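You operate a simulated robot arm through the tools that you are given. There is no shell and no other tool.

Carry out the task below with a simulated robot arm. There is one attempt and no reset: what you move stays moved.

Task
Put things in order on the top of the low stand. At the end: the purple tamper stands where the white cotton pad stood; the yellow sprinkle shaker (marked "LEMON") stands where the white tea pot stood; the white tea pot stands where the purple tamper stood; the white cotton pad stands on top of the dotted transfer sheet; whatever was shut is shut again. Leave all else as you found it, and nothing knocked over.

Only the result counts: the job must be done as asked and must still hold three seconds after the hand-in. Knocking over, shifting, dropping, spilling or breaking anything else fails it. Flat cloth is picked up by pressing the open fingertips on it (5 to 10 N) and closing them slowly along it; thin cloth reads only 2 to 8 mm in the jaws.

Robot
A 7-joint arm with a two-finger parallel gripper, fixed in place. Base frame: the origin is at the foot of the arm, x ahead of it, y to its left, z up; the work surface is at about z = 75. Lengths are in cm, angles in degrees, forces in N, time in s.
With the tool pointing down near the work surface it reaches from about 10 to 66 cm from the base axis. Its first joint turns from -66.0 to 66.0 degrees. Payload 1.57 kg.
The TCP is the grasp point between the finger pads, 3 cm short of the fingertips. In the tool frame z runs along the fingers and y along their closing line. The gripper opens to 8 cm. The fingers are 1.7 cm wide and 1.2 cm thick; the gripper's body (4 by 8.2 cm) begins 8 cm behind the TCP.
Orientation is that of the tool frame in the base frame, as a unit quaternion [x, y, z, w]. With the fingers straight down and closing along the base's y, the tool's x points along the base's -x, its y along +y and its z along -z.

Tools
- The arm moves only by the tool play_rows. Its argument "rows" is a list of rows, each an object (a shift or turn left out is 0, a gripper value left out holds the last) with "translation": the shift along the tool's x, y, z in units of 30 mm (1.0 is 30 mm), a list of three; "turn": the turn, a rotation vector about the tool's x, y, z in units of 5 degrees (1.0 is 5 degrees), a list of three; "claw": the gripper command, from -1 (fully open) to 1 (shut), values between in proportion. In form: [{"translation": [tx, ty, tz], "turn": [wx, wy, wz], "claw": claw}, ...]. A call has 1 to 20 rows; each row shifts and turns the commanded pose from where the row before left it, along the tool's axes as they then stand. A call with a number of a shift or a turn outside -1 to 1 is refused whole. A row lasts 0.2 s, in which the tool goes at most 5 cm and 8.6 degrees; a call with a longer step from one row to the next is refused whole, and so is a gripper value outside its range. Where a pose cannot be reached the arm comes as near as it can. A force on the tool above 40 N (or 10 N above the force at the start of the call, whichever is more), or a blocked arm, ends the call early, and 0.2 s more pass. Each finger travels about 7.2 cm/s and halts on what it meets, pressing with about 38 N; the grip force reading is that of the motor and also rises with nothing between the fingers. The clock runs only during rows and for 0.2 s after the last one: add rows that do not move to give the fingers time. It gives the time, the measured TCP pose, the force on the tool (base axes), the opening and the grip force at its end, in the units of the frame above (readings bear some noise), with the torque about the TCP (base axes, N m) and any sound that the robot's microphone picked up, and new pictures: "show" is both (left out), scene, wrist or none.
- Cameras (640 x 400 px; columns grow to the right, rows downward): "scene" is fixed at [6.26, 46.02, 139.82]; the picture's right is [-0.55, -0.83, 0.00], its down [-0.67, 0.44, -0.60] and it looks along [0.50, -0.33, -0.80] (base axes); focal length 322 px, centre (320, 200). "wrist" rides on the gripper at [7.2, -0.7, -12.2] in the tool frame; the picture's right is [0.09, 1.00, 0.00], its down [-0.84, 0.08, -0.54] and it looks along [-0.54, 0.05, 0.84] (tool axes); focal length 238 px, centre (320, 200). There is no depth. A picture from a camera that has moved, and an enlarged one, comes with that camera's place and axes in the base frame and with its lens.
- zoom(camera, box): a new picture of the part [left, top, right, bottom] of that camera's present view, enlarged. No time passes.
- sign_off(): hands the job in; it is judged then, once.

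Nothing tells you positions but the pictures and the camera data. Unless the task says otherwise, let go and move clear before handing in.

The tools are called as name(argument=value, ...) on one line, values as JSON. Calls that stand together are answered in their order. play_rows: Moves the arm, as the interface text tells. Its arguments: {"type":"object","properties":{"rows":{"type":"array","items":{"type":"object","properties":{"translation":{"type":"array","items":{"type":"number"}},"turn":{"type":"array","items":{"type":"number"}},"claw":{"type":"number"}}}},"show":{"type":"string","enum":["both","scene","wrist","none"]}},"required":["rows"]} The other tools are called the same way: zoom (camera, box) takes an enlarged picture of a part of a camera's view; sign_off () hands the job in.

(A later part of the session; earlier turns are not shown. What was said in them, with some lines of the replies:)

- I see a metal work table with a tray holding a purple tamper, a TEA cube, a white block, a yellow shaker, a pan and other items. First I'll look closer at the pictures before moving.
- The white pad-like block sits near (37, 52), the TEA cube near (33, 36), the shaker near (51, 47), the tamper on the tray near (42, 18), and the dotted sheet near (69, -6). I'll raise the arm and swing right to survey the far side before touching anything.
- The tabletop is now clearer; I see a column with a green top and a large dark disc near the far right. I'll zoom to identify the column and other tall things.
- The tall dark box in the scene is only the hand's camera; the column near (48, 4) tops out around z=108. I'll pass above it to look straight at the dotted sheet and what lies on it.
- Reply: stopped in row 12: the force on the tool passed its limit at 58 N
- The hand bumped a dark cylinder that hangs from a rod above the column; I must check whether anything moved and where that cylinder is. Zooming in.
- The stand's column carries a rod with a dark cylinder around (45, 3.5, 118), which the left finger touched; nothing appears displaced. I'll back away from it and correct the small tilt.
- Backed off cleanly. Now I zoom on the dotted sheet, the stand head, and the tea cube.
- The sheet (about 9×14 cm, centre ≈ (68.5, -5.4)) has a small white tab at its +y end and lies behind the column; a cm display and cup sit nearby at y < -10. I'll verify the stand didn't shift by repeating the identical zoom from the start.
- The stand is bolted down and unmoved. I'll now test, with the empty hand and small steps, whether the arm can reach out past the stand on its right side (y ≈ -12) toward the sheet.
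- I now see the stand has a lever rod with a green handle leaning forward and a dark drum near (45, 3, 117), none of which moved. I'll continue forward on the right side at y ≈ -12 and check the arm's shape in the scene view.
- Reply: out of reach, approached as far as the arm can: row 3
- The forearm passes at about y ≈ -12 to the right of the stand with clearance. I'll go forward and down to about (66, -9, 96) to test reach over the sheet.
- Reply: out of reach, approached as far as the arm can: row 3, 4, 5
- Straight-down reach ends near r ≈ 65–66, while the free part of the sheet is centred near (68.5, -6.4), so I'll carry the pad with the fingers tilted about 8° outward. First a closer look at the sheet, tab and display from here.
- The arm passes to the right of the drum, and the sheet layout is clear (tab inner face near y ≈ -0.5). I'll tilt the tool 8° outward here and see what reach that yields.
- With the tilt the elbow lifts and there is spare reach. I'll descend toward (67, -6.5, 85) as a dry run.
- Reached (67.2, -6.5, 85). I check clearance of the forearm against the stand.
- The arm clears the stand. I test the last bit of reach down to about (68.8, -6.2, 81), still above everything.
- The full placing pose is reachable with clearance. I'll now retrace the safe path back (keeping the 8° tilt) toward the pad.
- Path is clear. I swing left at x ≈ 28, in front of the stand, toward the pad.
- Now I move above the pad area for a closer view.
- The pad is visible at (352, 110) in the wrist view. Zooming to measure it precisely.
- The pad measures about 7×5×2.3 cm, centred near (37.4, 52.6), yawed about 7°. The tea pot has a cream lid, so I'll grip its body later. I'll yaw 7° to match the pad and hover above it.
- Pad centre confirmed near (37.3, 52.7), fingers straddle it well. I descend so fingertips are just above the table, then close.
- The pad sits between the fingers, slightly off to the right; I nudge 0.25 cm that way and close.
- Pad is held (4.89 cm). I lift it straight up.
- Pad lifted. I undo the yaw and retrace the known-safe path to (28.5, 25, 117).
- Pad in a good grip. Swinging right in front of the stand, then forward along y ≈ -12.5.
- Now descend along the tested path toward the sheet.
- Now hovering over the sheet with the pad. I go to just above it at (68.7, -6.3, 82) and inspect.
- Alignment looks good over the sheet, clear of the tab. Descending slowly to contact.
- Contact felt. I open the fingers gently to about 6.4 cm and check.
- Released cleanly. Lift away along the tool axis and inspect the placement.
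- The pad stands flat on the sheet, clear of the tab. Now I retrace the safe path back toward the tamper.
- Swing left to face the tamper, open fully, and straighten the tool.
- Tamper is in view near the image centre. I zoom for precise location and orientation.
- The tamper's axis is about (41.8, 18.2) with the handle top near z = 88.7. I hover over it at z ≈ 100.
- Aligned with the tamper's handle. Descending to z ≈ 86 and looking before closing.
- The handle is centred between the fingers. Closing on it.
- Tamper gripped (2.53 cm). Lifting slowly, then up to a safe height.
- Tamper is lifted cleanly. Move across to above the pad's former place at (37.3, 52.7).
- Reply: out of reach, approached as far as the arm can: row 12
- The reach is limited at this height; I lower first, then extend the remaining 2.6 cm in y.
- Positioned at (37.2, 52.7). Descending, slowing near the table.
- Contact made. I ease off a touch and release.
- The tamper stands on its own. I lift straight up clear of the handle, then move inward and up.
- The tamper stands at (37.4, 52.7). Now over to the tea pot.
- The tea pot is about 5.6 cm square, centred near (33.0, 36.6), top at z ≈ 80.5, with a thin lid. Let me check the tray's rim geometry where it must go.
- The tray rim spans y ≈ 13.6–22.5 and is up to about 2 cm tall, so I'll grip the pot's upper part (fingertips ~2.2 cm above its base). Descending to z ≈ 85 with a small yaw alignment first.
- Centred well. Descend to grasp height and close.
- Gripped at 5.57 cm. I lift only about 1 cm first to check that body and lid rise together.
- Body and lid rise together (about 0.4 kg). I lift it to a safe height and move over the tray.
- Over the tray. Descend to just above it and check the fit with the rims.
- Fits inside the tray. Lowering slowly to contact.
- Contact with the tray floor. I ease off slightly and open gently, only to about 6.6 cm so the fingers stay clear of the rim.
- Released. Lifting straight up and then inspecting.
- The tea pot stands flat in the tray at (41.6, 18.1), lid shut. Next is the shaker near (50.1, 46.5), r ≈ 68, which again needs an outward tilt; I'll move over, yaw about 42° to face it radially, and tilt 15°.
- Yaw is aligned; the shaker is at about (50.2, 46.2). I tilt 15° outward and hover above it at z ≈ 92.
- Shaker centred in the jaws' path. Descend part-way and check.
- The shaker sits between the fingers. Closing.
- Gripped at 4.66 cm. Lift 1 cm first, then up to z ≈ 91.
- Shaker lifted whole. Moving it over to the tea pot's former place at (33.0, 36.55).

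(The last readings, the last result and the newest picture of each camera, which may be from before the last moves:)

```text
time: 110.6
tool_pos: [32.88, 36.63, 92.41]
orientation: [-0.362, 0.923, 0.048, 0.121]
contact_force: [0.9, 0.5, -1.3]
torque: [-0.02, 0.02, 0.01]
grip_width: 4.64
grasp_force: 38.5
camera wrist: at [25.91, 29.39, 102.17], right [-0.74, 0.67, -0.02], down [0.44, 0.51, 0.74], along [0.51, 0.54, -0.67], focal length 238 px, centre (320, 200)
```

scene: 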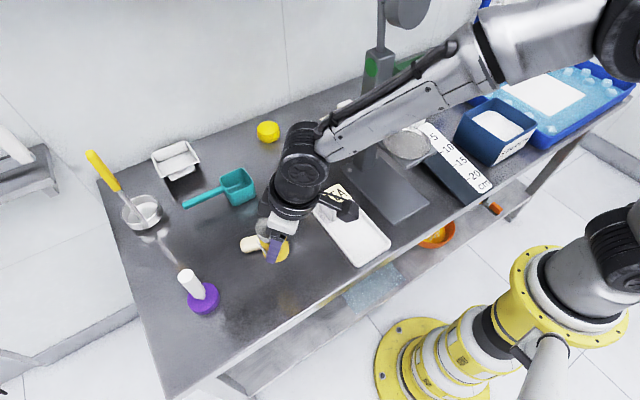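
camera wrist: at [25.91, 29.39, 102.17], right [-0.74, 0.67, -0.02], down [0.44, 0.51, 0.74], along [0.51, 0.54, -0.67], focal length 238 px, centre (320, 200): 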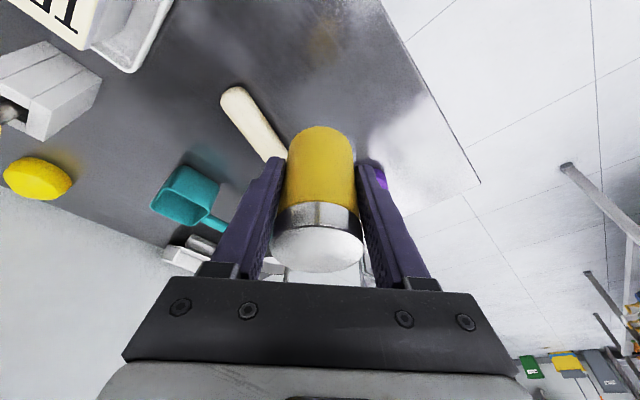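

play_rows(rows=[{"translation": [0.204, -0.03, 0.76]}, {"translation": [0.204, 0, 0.76]}, {"translation": [0.204, 0, 0.76]}, {"translation": [0.204, 0, 0.76]}, {"translation": [0.15, 0, 0.56]}, {"translation": [0, 0, 0]}])

```text
time: 112.0
tool_pos: [33.45, 36.61, 81.25]
orientation: [-0.361, 0.924, 0.047, 0.122]
contact_force: [0.5, -1.5, -0.7]
torque: [0.01, -0.02, 0.0]
grip_width: 4.6
grasp_force: 37.7
camera wrist: at [26.26, 29.39, 91.08], right [-0.74, 0.67, -0.02], down [0.44, 0.51, 0.74], along [0.51, 0.54, -0.67], focal length 238 px, centre (320, 200)
```

scene: 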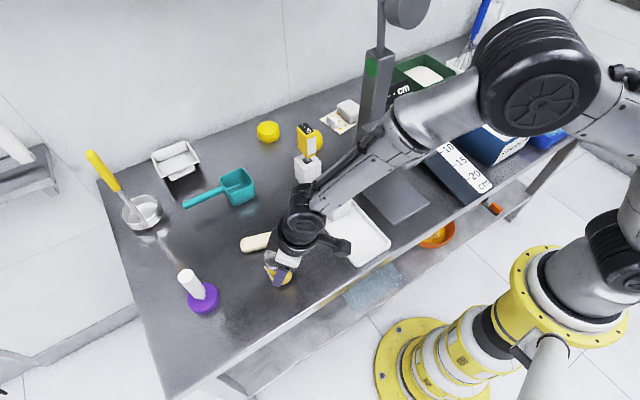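
wrist: 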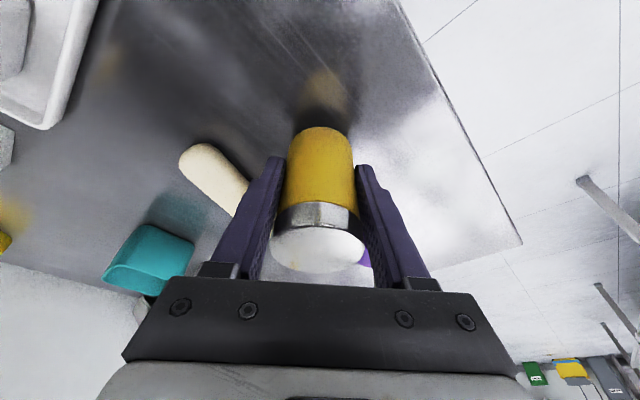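

play_rows(rows=[{"translation": [0, 0, 0]}], show="none")

play_rows(rows=[{"translation": [0, 0, 0]}], show="none")

```text
time: 112.4
tool_pos: [33.29, 36.61, 81.39]
orientation: [-0.361, 0.923, 0.047, 0.122]
contact_force: [0.3, 0.7, -1.1]
torque: [-0.04, 0.02, 0.0]
grip_width: 4.63
grasp_force: 38.0
```

```text
time: 112.8
tool_pos: [33.18, 36.6, 81.26]
orientation: [-0.361, 0.923, 0.047, 0.122]
contact_force: [-0.4, 1.1, -0.9]
torque: [-0.04, 0.01, 0.02]
grip_width: 4.64
grasp_force: 38.2
```

play_rows(rows=[{"translation": [0.1, 0.06, 0.16]}, {"translation": [0.04, 0, 0.16]}, {"translation": [0.0086, 0, 0.032]}, {"translation": [0, 0, 0]}], show="none")

play_rows(rows=[{"translation": [0.0086, 0, 0.032]}, {"translation": [0, 0, 0]}], show="none")

play_rows(rows=[{"translation": [0.0086, 0, 0.032]}, {"translation": [0, 0, 0]}], show="none")

```text
time: 113.8
tool_pos: [32.82, 36.62, 79.91]
orientation: [-0.361, 0.923, 0.048, 0.121]
contact_force: [-0.3, -0.6, -1.7]
torque: [-0.03, 0.0, 0.0]
grip_width: 4.66
grasp_force: 37.6
```

```text
time: 114.4
tool_pos: [33.03, 36.73, 79.92]
orientation: [-0.361, 0.923, 0.048, 0.122]
contact_force: [-0.1, -0.4, -0.5]
torque: [-0.03, 0.01, 0.02]
grip_width: 4.65
grasp_force: 38.4
```

```text
time: 115.0
tool_pos: [32.89, 36.68, 79.83]
orientation: [-0.362, 0.923, 0.048, 0.121]
contact_force: [-0.2, 0.0, -0.2]
torque: [-0.01, -0.02, -0.01]
grip_width: 4.62
grasp_force: 38.1
```

play_rows(rows=[{"translation": [0.0086, 0, 0.032]}, {"translation": [0, 0, 0]}], show="none")

play_rows(rows=[{"translation": [0.006, 0, 0.022]}, {"translation": [0, 0, 0]}], show="wrist")

```text
time: 115.6
tool_pos: [32.94, 36.66, 79.95]
orientation: [-0.361, 0.923, 0.048, 0.122]
contact_force: [-1.5, -3.0, 11.5]
torque: [-0.12, 0.06, 0.0]
grip_width: 4.63
grasp_force: 38.5
```

```text
time: 116.2
tool_pos: [33.02, 36.79, 79.9]
orientation: [-0.36, 0.924, 0.049, 0.123]
contact_force: [-6.7, -7.2, 26.9]
torque: [-0.21, 0.23, 0.0]
grip_width: 4.68
grasp_force: 38.0
camera wrist: at [25.91, 29.47, 89.62], right [-0.74, 0.67, -0.02], down [0.44, 0.51, 0.74], along [0.51, 0.54, -0.67], focal length 238 px, centre (320, 200)
```

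wrist: 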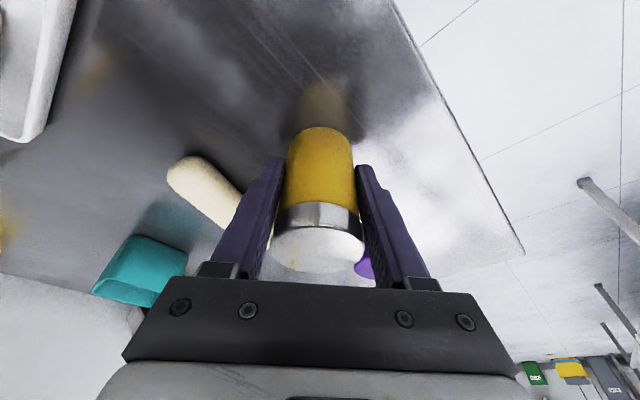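

Firm contact; I back off about 0.12 cm to relieve the force, then open gently.

play_rows(rows=[{"translation": [-0.01, 0, -0.04]}, {"translation": [0, 0, 0]}], show="none")

play_rows(rows=[{"claw": -0.2}, {"claw": -0.25}, {"claw": -0.32}, {"claw": -0.45}, {"claw": -0.6}, {"translation": [0, 0, 0]}])

```text
time: 116.8
tool_pos: [33.09, 36.69, 79.91]
orientation: [-0.361, 0.923, 0.049, 0.125]
contact_force: [-2.7, 3.1, 18.1]
torque: [0.15, 0.04, 0.09]
grip_width: 4.63
grasp_force: 38.5
```

```text
time: 118.2
tool_pos: [32.88, 36.6, 79.82]
orientation: [-0.362, 0.923, 0.048, 0.122]
contact_force: [0.6, -0.2, -0.1]
torque: [0.0, 0.02, 0.0]
grip_width: 6.39
grasp_force: 0.2
camera wrist: at [25.89, 29.37, 89.55], right [-0.74, 0.67, -0.02], down [0.44, 0.51, 0.74], along [0.51, 0.54, -0.67], focal length 238 px, centre (320, 200)
```

scene: 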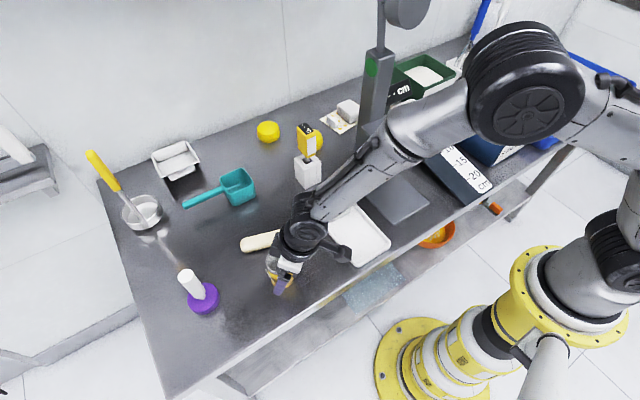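
wrist: 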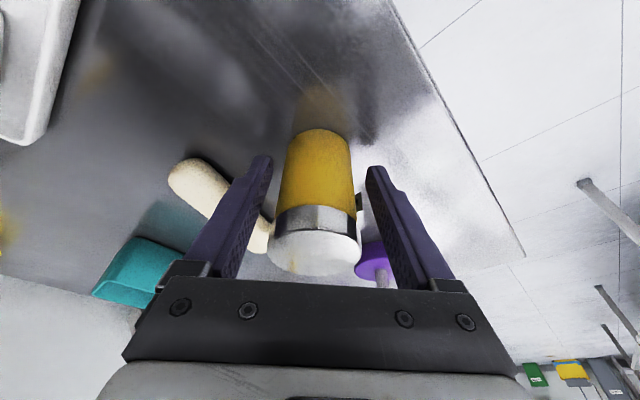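

The shaker stands upright. Lifting straight up and clear.

play_rows(rows=[{"translation": [-0.043, 0, -0.161]}, {"translation": [-0.086, 0, -0.322]}, {"translation": [-0.172, 0, -0.644]}, {"translation": [-0.207, 0, -0.773]}, {"translation": [-0.207, 0, -0.773]}, {"translation": [-0.207, 0, -0.773]}, {"translation": [-0.207, 0, -0.773]}, {"translation": [-0.207, 0, -0.773]}, {"translation": [-0.207, 0, -0.773]}, {"translation": [0, 0, 0]}])

```text
time: 120.4
tool_pos: [32.93, 36.8, 97.7]
orientation: [-0.36, 0.924, 0.048, 0.122]
contact_force: [0.0, 0.0, 0.2]
torque: [-0.06, 0.02, 0.02]
grip_width: 6.4
grasp_force: 0.1
camera wrist: at [25.95, 29.47, 107.57], right [-0.74, 0.67, -0.02], down [0.44, 0.51, 0.74], along [0.51, 0.54, -0.67], focal length 238 px, centre (320, 200)
```

scene: 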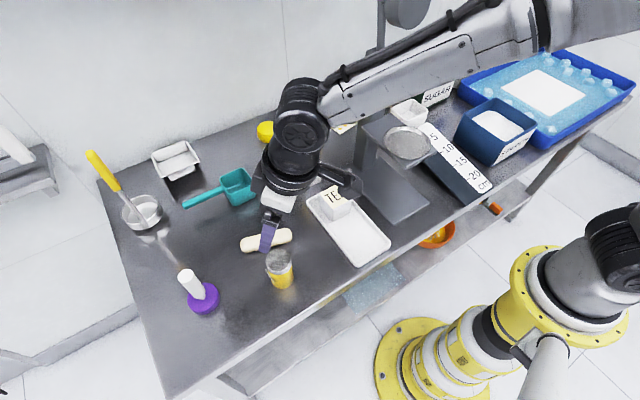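
wrist: 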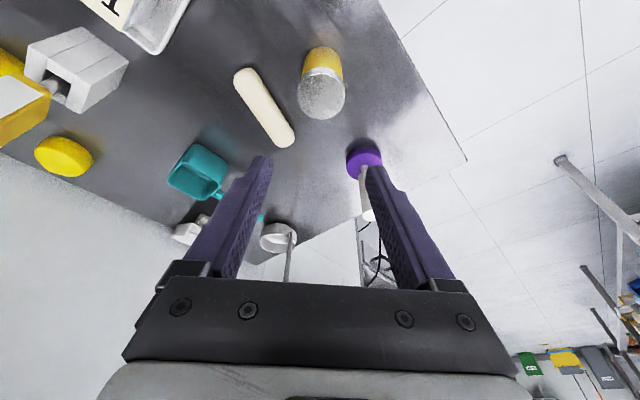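

zoom(camera="scene", box=[180, 230, 320, 320])

zoom(camera="wrist", box=[260, 30, 400, 130])

```text
4.44 times, centred on (250, 275) of scene
camera zoom: at [6.26, 46.02, 139.82], right [-0.55, -0.83, 0.0], down [-0.67, 0.44, -0.6], along [0.5, -0.33, -0.8], focal length 1429 px, centre (631, -133)
```

zoom: 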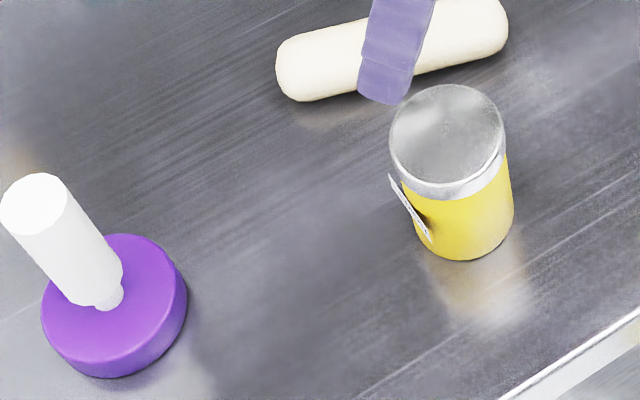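

```text
4.00 times, centred on (330, 80) of wrist
camera zoom: at [25.95, 29.47, 107.57], right [-0.74, 0.67, -0.02], down [0.44, 0.51, 0.74], along [0.51, 0.54, -0.67], focal length 953 px, centre (280, 680)
```

zoom: 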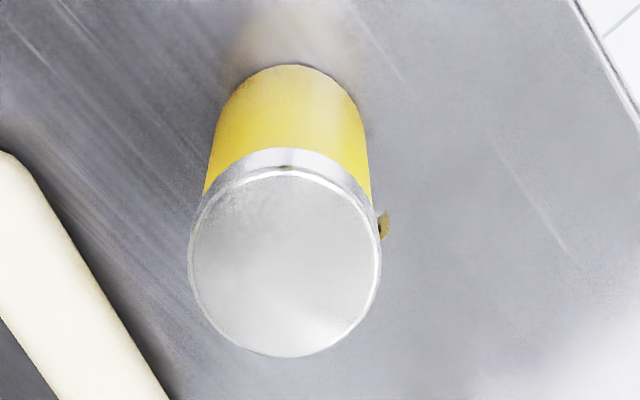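

The shaker stands within about 0.7 cm of the tea pot's former centre by this estimate. I'll straighten the tool and take the same overhead view used for the tea pot, to compare like for like.

play_rows(rows=[{"translation": [0, 0, -0.8], "claw": -1}, {"turn": [0, 1, 0]}, {"turn": [0, 1, 0]}, {"turn": [0, 1, 0]}, {"turn": [0, 0, 0.95]}, {"turn": [0, 0, 0.95]}, {"turn": [0, 0, 0.95]}, {"turn": [0, 0, 0.95]}, {"turn": [0, 0, 0.95]}, {"turn": [0, 0, 0.95]}, {"turn": [0, 0, 0.95]}, {"turn": [0, 0, 0.95]}, {"turn": [0, 0, 0.95]}, {"translation": [0, 0, 0]}])

```text
time: 123.4
tool_pos: [32.5, 36.14, 99.87]
orientation: [0.001, 1.0, 0.001, 0.0]
contact_force: [-0.6, -0.5, -0.3]
torque: [0.01, 0.0, -0.02]
grip_width: 8.02
grasp_force: 0.1
camera wrist: at [25.2, 35.69, 112.06], right [-0.09, 1.0, 0.0], down [0.84, 0.08, 0.54], along [0.54, 0.05, -0.84], focal length 238 px, centre (320, 200)
```

scene: 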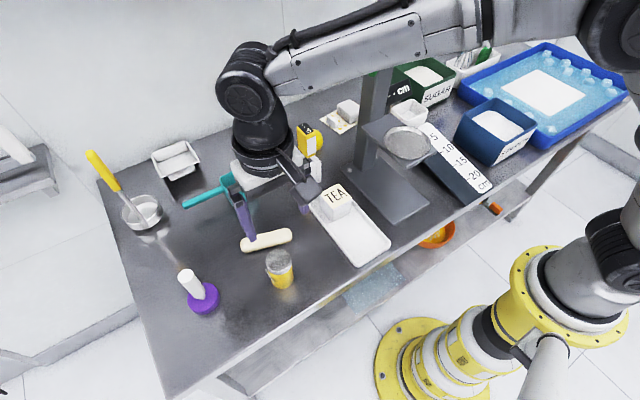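
wrist: 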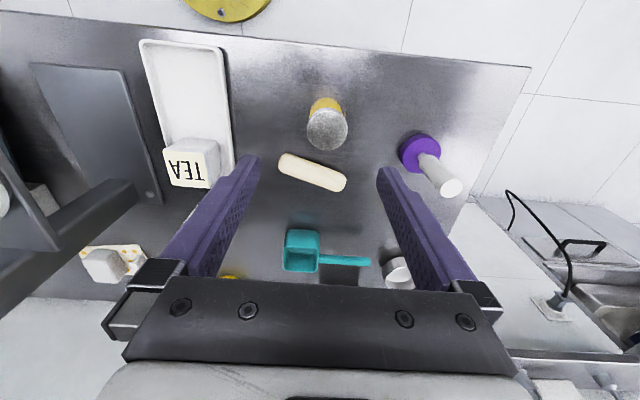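

zoom(camera="wrist", box=[270, 80, 390, 155])

zoom(camera="wrist", box=[370, 110, 490, 210])

```text
5.33 times, centred on (330, 118) of wrist
camera zoom: at [25.2, 35.69, 112.06], right [-0.09, 1.0, 0.0], down [0.84, 0.08, 0.54], along [0.54, 0.05, -0.84], focal length 1271 px, centre (267, 640)
```

zoom: 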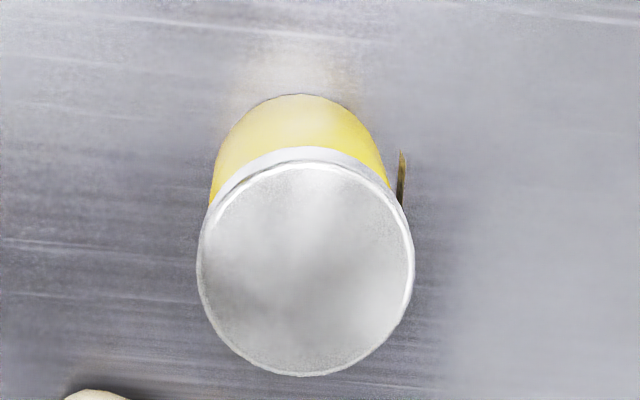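

```text
4.00 times, centred on (430, 160) of wrist
camera zoom: at [25.2, 35.69, 112.06], right [-0.09, 1.0, 0.0], down [0.84, 0.08, 0.54], along [0.54, 0.05, -0.84], focal length 953 px, centre (-120, 360)
```

zoom: 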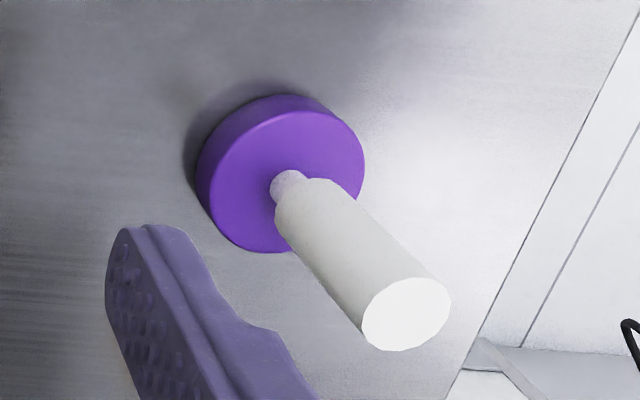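

The shaker is at about (33.5, 37.25), roughly 0.9 cm from the tea pot's old centre (32.95, 36.55). I'll re-grip it with a vertical tool (yawed so the fingers avoid its label plate) and shift it by that small amount.

play_rows(rows=[{"turn": [0, 0, 1]}, {"turn": [0, 0, 1]}, {"turn": [0, 0, 1]}, {"turn": [0, 0, 1]}, {"turn": [0, 0, 1]}, {"turn": [0, 0, 1]}, {"translation": [-0.035, 0.16, 0.8]}, {"translation": [-0.035, 0.16, 0.8]}, {"translation": [-0.035, 0.16, 0.8]}, {"translation": [0, 0, 0.7]}, {"translation": [0, 0, 0]}])

```text
time: 125.8
tool_pos: [33.57, 37.29, 90.55]
orientation: [0.258, 0.966, 0.0, 0.0]
contact_force: [-0.5, -0.7, -0.3]
torque: [0.01, 0.04, 0.01]
grip_width: 8.01
grasp_force: 0.1
camera wrist: at [26.92, 40.42, 102.69], right [0.42, 0.91, 0.0], down [0.76, -0.35, 0.54], along [0.49, -0.23, -0.84], focal length 238 px, centre (320, 200)
```

scene: 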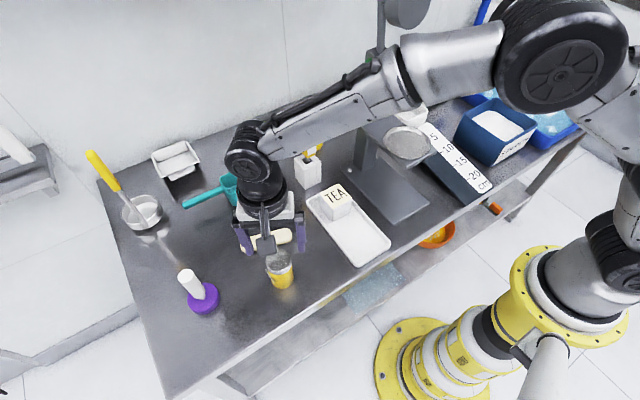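
wrist: 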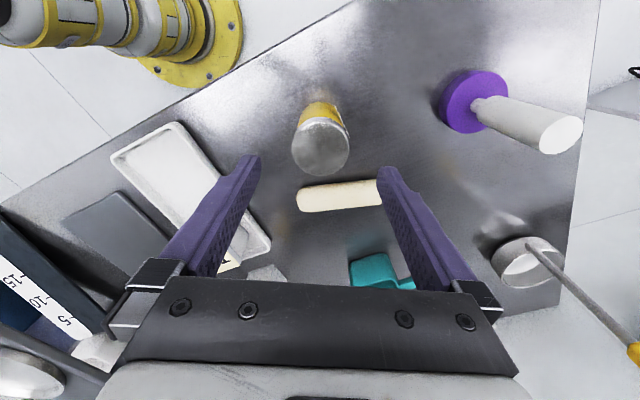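

play_rows(rows=[{"translation": [0.02, 0, 0.71]}, {"translation": [0.02, 0, 0.71]}, {"translation": [0.02, 0, 0.71]}, {"translation": [0.02, 0, 0.71]}, {"translation": [0, 0, 0.68]}, {"translation": [0, 0, 0]}])

```text
time: 127.2
tool_pos: [33.32, 37.44, 80.11]
orientation: [0.259, 0.966, -0.001, 0.0]
contact_force: [0.2, -0.4, 0.3]
torque: [0.03, -0.04, 0.01]
grip_width: 7.99
grasp_force: 0.0
camera wrist: at [26.61, 40.59, 92.09], right [0.42, 0.91, 0.0], down [0.76, -0.35, 0.54], along [0.49, -0.23, -0.84], focal length 238 px, centre (320, 200)
```

scene: 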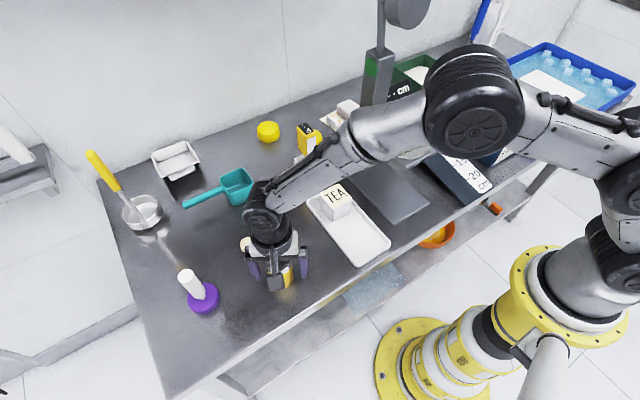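
wrist: 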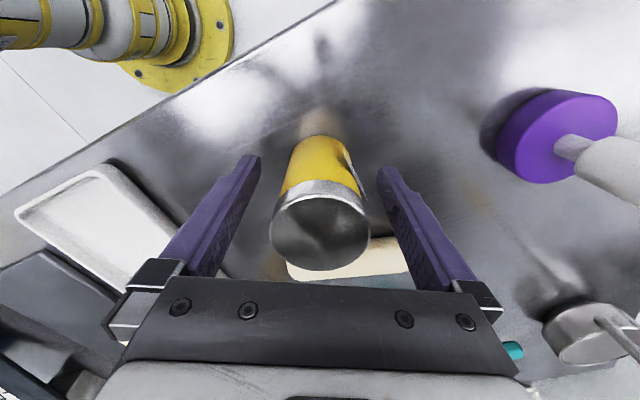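

Centred, label plate clear of the fingers. Closing.

play_rows(rows=[{"claw": -0.6}, {"claw": -0.4}, {"claw": -0.2}, {"claw": 1}, {"claw": 1}, {"claw": 1}])

```text
time: 128.6
tool_pos: [33.23, 37.52, 80.07]
orientation: [0.259, 0.966, 0.0, 0.0]
contact_force: [-0.4, -0.2, 1.1]
torque: [-0.04, 0.03, 0.01]
grip_width: 4.88
grasp_force: 38.1
camera wrist: at [26.61, 40.58, 92.11], right [0.42, 0.91, 0.0], down [0.76, -0.35, 0.54], along [0.49, -0.23, -0.84], focal length 238 px, centre (320, 200)
```

scene: 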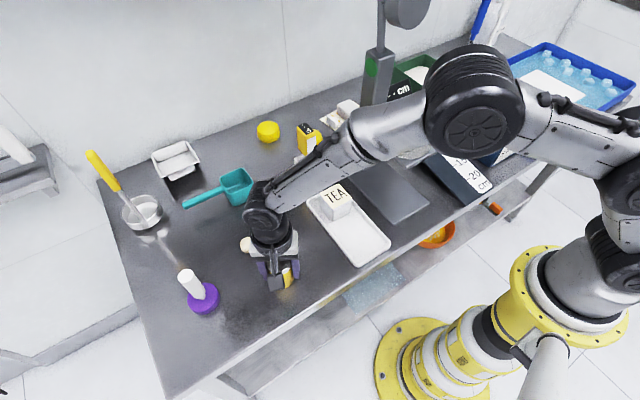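
wrist: 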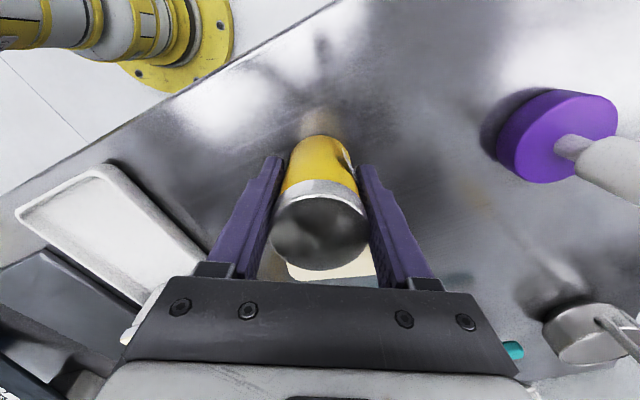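

Now gripped on its full diameter (4.88), so the TCP is on the shaker's axis at about (33.27, 37.48). Lift slightly and shift by (-0.35, -0.95) cm.

play_rows(rows=[{"translation": [0, 0, -0.1]}, {"translation": [0, 0, -0.15]}, {"translation": [-0.019, -0.11, 0]}, {"translation": [-0.019, -0.11, 0]}, {"translation": [-0.019, -0.11, 0]}, {"translation": [0, 0, 0]}])

play_rows(rows=[{"translation": [0, 0, 0.1]}, {"translation": [0, 0, 0.06]}, {"translation": [0, 0, 0.03]}, {"translation": [0, 0, 0]}], show="none")

```text
time: 130.0
tool_pos: [32.83, 36.36, 80.82]
orientation: [0.258, 0.966, 0.0, 0.0]
contact_force: [0.0, -0.5, -1.1]
torque: [-0.02, 0.02, -0.03]
grip_width: 4.87
grasp_force: 38.0
camera wrist: at [26.24, 39.57, 92.93], right [0.42, 0.91, 0.0], down [0.76, -0.35, 0.54], along [0.49, -0.23, -0.84], focal length 238 px, centre (320, 200)
```

scene: 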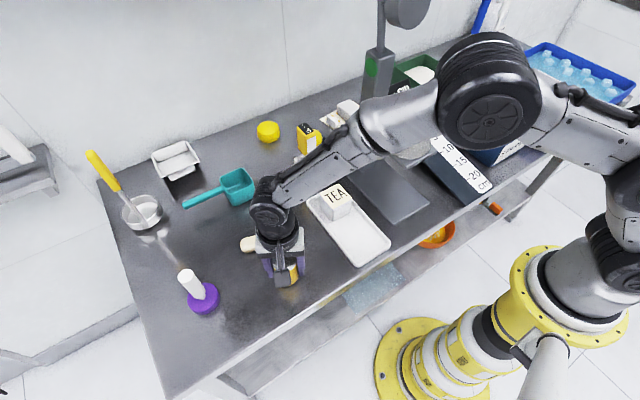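
wrist: 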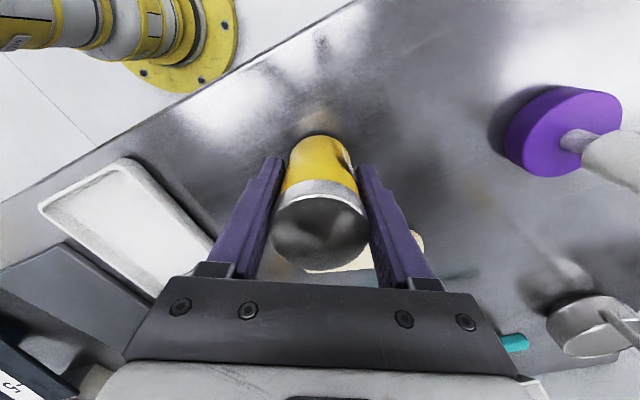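

```text
time: 131.0
tool_pos: [32.91, 36.48, 80.24]
orientation: [0.259, 0.966, 0.001, 0.0]
contact_force: [-0.6, -0.8, -1.1]
torque: [0.0, 0.02, 0.0]
grip_width: 4.86
grasp_force: 38.0
```

play_rows(rows=[{"translation": [0, 0, 0.025]}, {"translation": [0, 0, 0]}], show="none")

play_rows(rows=[{"translation": [0, 0, 0.02]}, {"translation": [0, 0, 0]}], show="none")

```text
time: 131.6
tool_pos: [32.86, 36.35, 80.06]
orientation: [0.259, 0.966, -0.001, 0.0]
contact_force: [-0.1, 0.0, -1.3]
torque: [-0.01, -0.04, -0.02]
grip_width: 4.85
grasp_force: 38.1
```

```text
time: 132.2
tool_pos: [32.9, 36.61, 80.21]
orientation: [0.259, 0.966, 0.0, 0.0]
contact_force: [-0.3, -0.1, -1.5]
torque: [0.02, -0.01, -0.03]
grip_width: 4.89
grasp_force: 38.1
```

play_rows(rows=[{"translation": [0, 0, 0.015]}, {"translation": [0, 0, 0]}], show="none")

play_rows(rows=[{"translation": [0, 0, 0.015]}, {"translation": [0, 0, 0]}], show="none")

```text
time: 132.8
tool_pos: [32.74, 36.37, 80.05]
orientation: [0.258, 0.966, 0.0, 0.0]
contact_force: [-0.1, 0.0, -1.7]
torque: [-0.03, -0.03, 0.01]
grip_width: 4.86
grasp_force: 37.7
```

```text
time: 133.4
tool_pos: [32.78, 36.46, 80.05]
orientation: [0.259, 0.966, 0.0, 0.0]
contact_force: [0.5, 0.8, -1.3]
torque: [0.01, 0.0, 0.02]
grip_width: 4.88
grasp_force: 37.9
```

play_rows(rows=[{"translation": [0, 0, 0.015]}, {"translation": [0, 0, 0]}], show="none")

play_rows(rows=[{"translation": [0, 0, 0.015]}, {"translation": [0, 0, 0]}], show="none")

```text
time: 134.0
tool_pos: [32.88, 36.46, 80.01]
orientation: [0.258, 0.966, 0.0, 0.001]
contact_force: [-0.4, -1.3, 5.8]
torque: [-0.17, 0.07, 0.0]
grip_width: 4.87
grasp_force: 37.6
```

```text
time: 134.6
tool_pos: [32.93, 36.49, 80.09]
orientation: [0.259, 0.966, 0.001, 0.002]
contact_force: [1.0, -1.9, 8.0]
torque: [-0.21, -0.01, 0.02]
grip_width: 4.86
grasp_force: 38.0
```

Contact. I ease off a hair, then release and lift straight up.

play_rows(rows=[{"translation": [0, 0, -0.015]}, {"claw": -0.25}, {"claw": -0.3}, {"claw": -0.4}, {"claw": -0.6}, {"claw": -0.8}, {"translation": [0, 0, 0]}], show="wrist")

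play_rows(rows=[{"translation": [0, 0, -0.2]}, {"translation": [0, 0, -0.4]}, {"translation": [0, 0, -0.8]}, {"translation": [0, 0, -0.8]}, {"translation": [0, 0, -0.8]}, {"translation": [0, 0, -0.8]}, {"translation": [0, 0, -0.8]}, {"translation": [0, 0, -0.8]}, {"translation": [0, 0, -0.8]}, {"translation": [0, 0, 0]}])

```text
time: 136.2
tool_pos: [32.85, 36.55, 79.98]
orientation: [0.259, 0.966, -0.001, 0.0]
contact_force: [0.3, -0.3, -0.3]
torque: [-0.01, 0.0, 0.01]
grip_width: 7.19
grasp_force: 0.0
camera wrist: at [26.23, 39.62, 92.06], right [0.42, 0.91, 0.0], down [0.76, -0.35, 0.54], along [0.49, -0.23, -0.84], focal length 238 px, centre (320, 200)
```

wrist: 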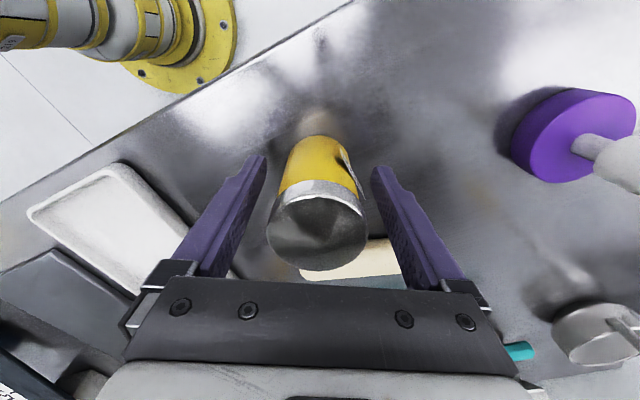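

```text
time: 138.4
tool_pos: [33.04, 36.45, 98.65]
orientation: [0.258, 0.966, 0.0, 0.0]
contact_force: [-0.5, 0.6, -0.3]
torque: [0.04, -0.01, 0.02]
grip_width: 7.19
grasp_force: 0.0
camera wrist: at [26.4, 39.65, 110.71], right [0.42, 0.91, 0.0], down [0.76, -0.35, 0.54], along [0.49, -0.23, -0.84], focal length 238 px, centre (320, 200)
```

scene: 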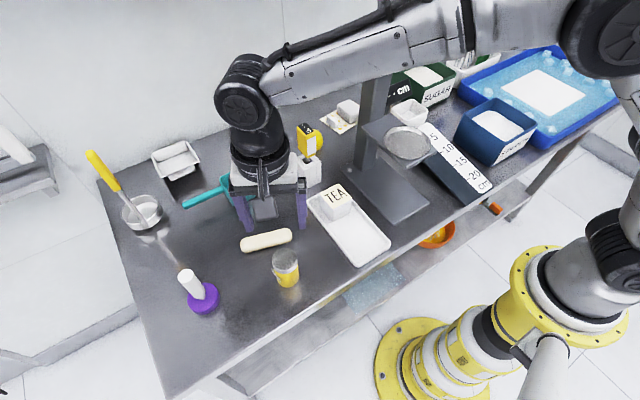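
wrist: 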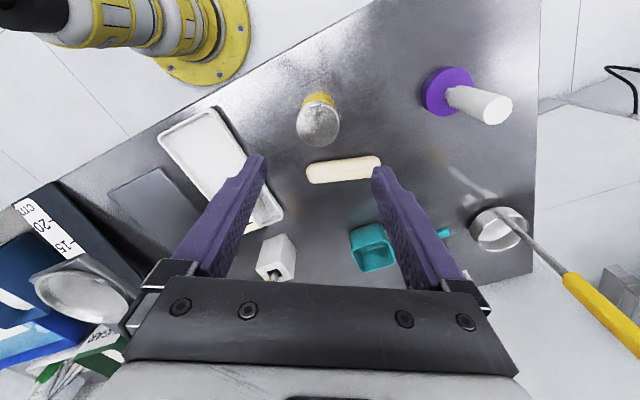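

All four items are placed. I straighten the hand and move it up and away for a full check.

play_rows(rows=[{"translation": [0, 0, -0.5]}, {"turn": [0, 0, -1]}, {"turn": [0, 0, -1]}, {"turn": [0, 0, -1]}, {"turn": [0, 0, -1]}, {"turn": [0, 0, -1]}, {"turn": [0, 0, -1]}, {"translation": [0.214, -0.75, -0.8]}, {"translation": [0.214, -0.75, -0.8]}, {"translation": [0.214, -0.75, -0.8]}, {"translation": [0.214, -0.75, -0.8]}, {"translation": [0.214, -0.75, -0.8]}, {"translation": [0.214, -0.75, -0.8]}, {"translation": [0.214, -0.75, -0.6]}, {"translation": [0, 0, 0], "claw": -1}])

```text
time: 141.6
tool_pos: [28.34, 20.59, 116.46]
orientation: [0.0, 1.0, -0.001, -0.001]
contact_force: [-0.5, 0.3, 0.1]
torque: [-0.01, -0.02, 0.0]
grip_width: 8.0
grasp_force: 0.1
camera wrist: at [21.15, 20.18, 128.58], right [-0.09, 1.0, 0.0], down [0.84, 0.08, 0.54], along [0.54, 0.05, -0.84], focal length 238 px, centre (320, 200)
```

scene: 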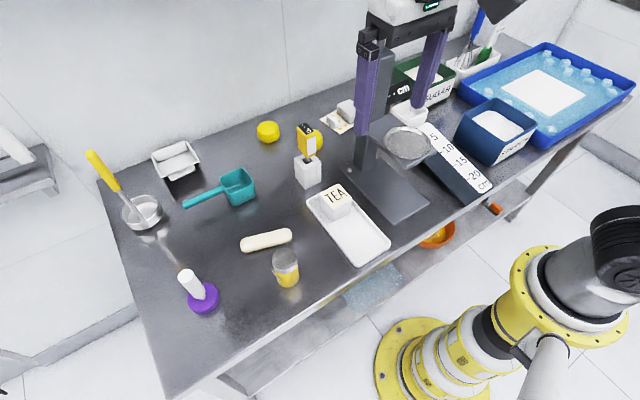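
wrist: 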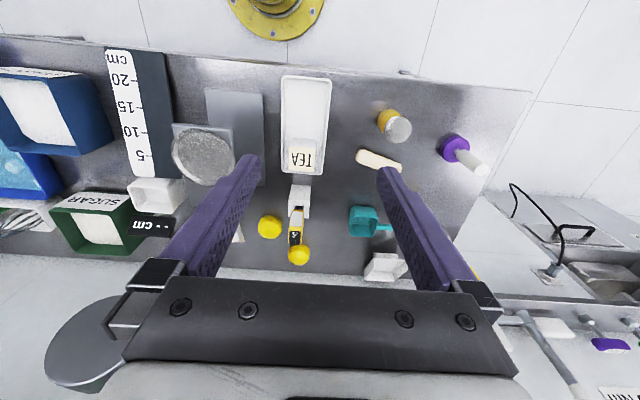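

zoom(camera="scene", box=[160, 210, 400, 330])

zoom(camera="scene", box=[290, 80, 410, 155])

zoom(camera="wrist", box=[340, 80, 520, 200])

zoom(camera="scene", box=[240, 240, 330, 300])

```text
2.67 times, centred on (280, 270) of scene
camera zoom: at [6.26, 46.02, 139.82], right [-0.55, -0.83, 0.0], down [-0.67, 0.44, -0.6], along [0.5, -0.33, -0.8], focal length 858 px, centre (427, 13)
```

zoom: 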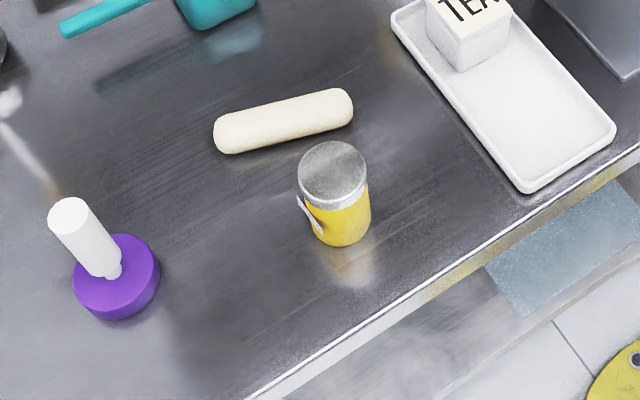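

```text
5.33 times, centred on (350, 118) of scene
camera zoom: at [6.26, 46.02, 139.82], right [-0.55, -0.83, 0.0], down [-0.67, 0.44, -0.6], along [0.5, -0.33, -0.8], focal length 1715 px, centre (160, 640)
```

zoom: 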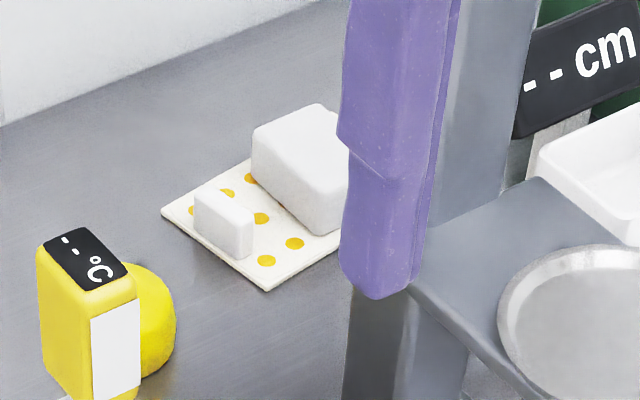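

```text
3.33 times, centred on (430, 140) of wrist
camera zoom: at [21.15, 20.18, 128.58], right [-0.09, 1.0, 0.0], down [0.84, 0.08, 0.54], along [0.54, 0.05, -0.84], focal length 794 px, centre (-47, 400)
```

zoom: 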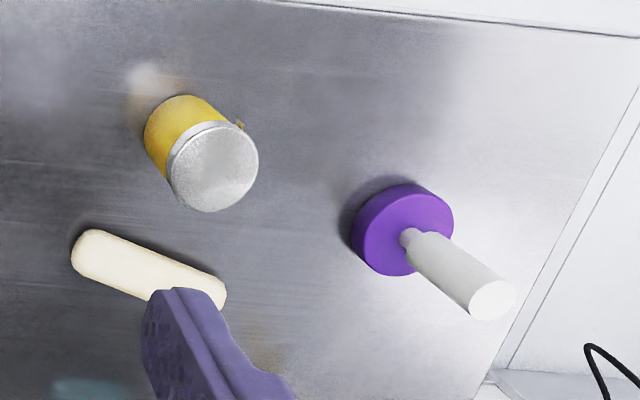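

```text
6.67 times, centred on (285, 270) of scene
camera zoom: at [6.26, 46.02, 139.82], right [-0.55, -0.83, 0.0], down [-0.67, 0.44, -0.6], along [0.5, -0.33, -0.8], focal length 2144 px, centre (553, -267)
```

zoom: 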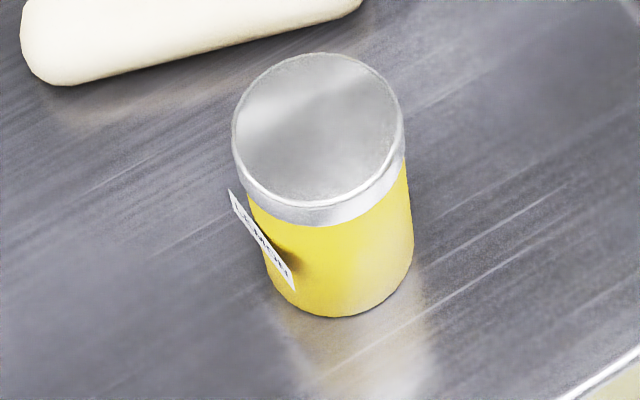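

Everything is where it should be. The tamper is on the pad's old spot, the LEMON shaker on the tea pot's old spot, and the tea pot stands lid-shut in the tray where the tamper was. The pad is flat on the dotted sheet. Nothing is knocked over, the hand is open and clear, so I hand in.

sign_off()

```text
The job is handed in.
```

The four items are in their new places and I've handed the job in; the judge's result hasn't come back.

| Item | Where it is now (cm) | How close |
|---|---|---|
| Purple tamper | (37.4, 52.7), where the cotton pad stood | About 0.2 cm off |
| Yellow "LEMON" shaker | (32.9, 36.5), where the tea pot stood | About 0.1 cm off by the arm's position reading; re-set after first landing about 1 cm off |
| White tea pot | (41.6, 18.1) in the white tray, where the tamper stood | Within about 0.2 cm; lid stayed shut |
| White cotton pad | Flat on the dotted sheet, clear of the small white block at its end | Base wholly on the sheet |

While scouting early on, the open hand bumped the dark drum on the measuring stand's lever, reading 58 N. The stand is bolted down. Repeating the same zoomed view showed the base and platform unmoved, and the drum stayed where I had first measured it. I found no sign that anything else was knocked over or shifted. I opened nothing, so there was nothing to shut again.
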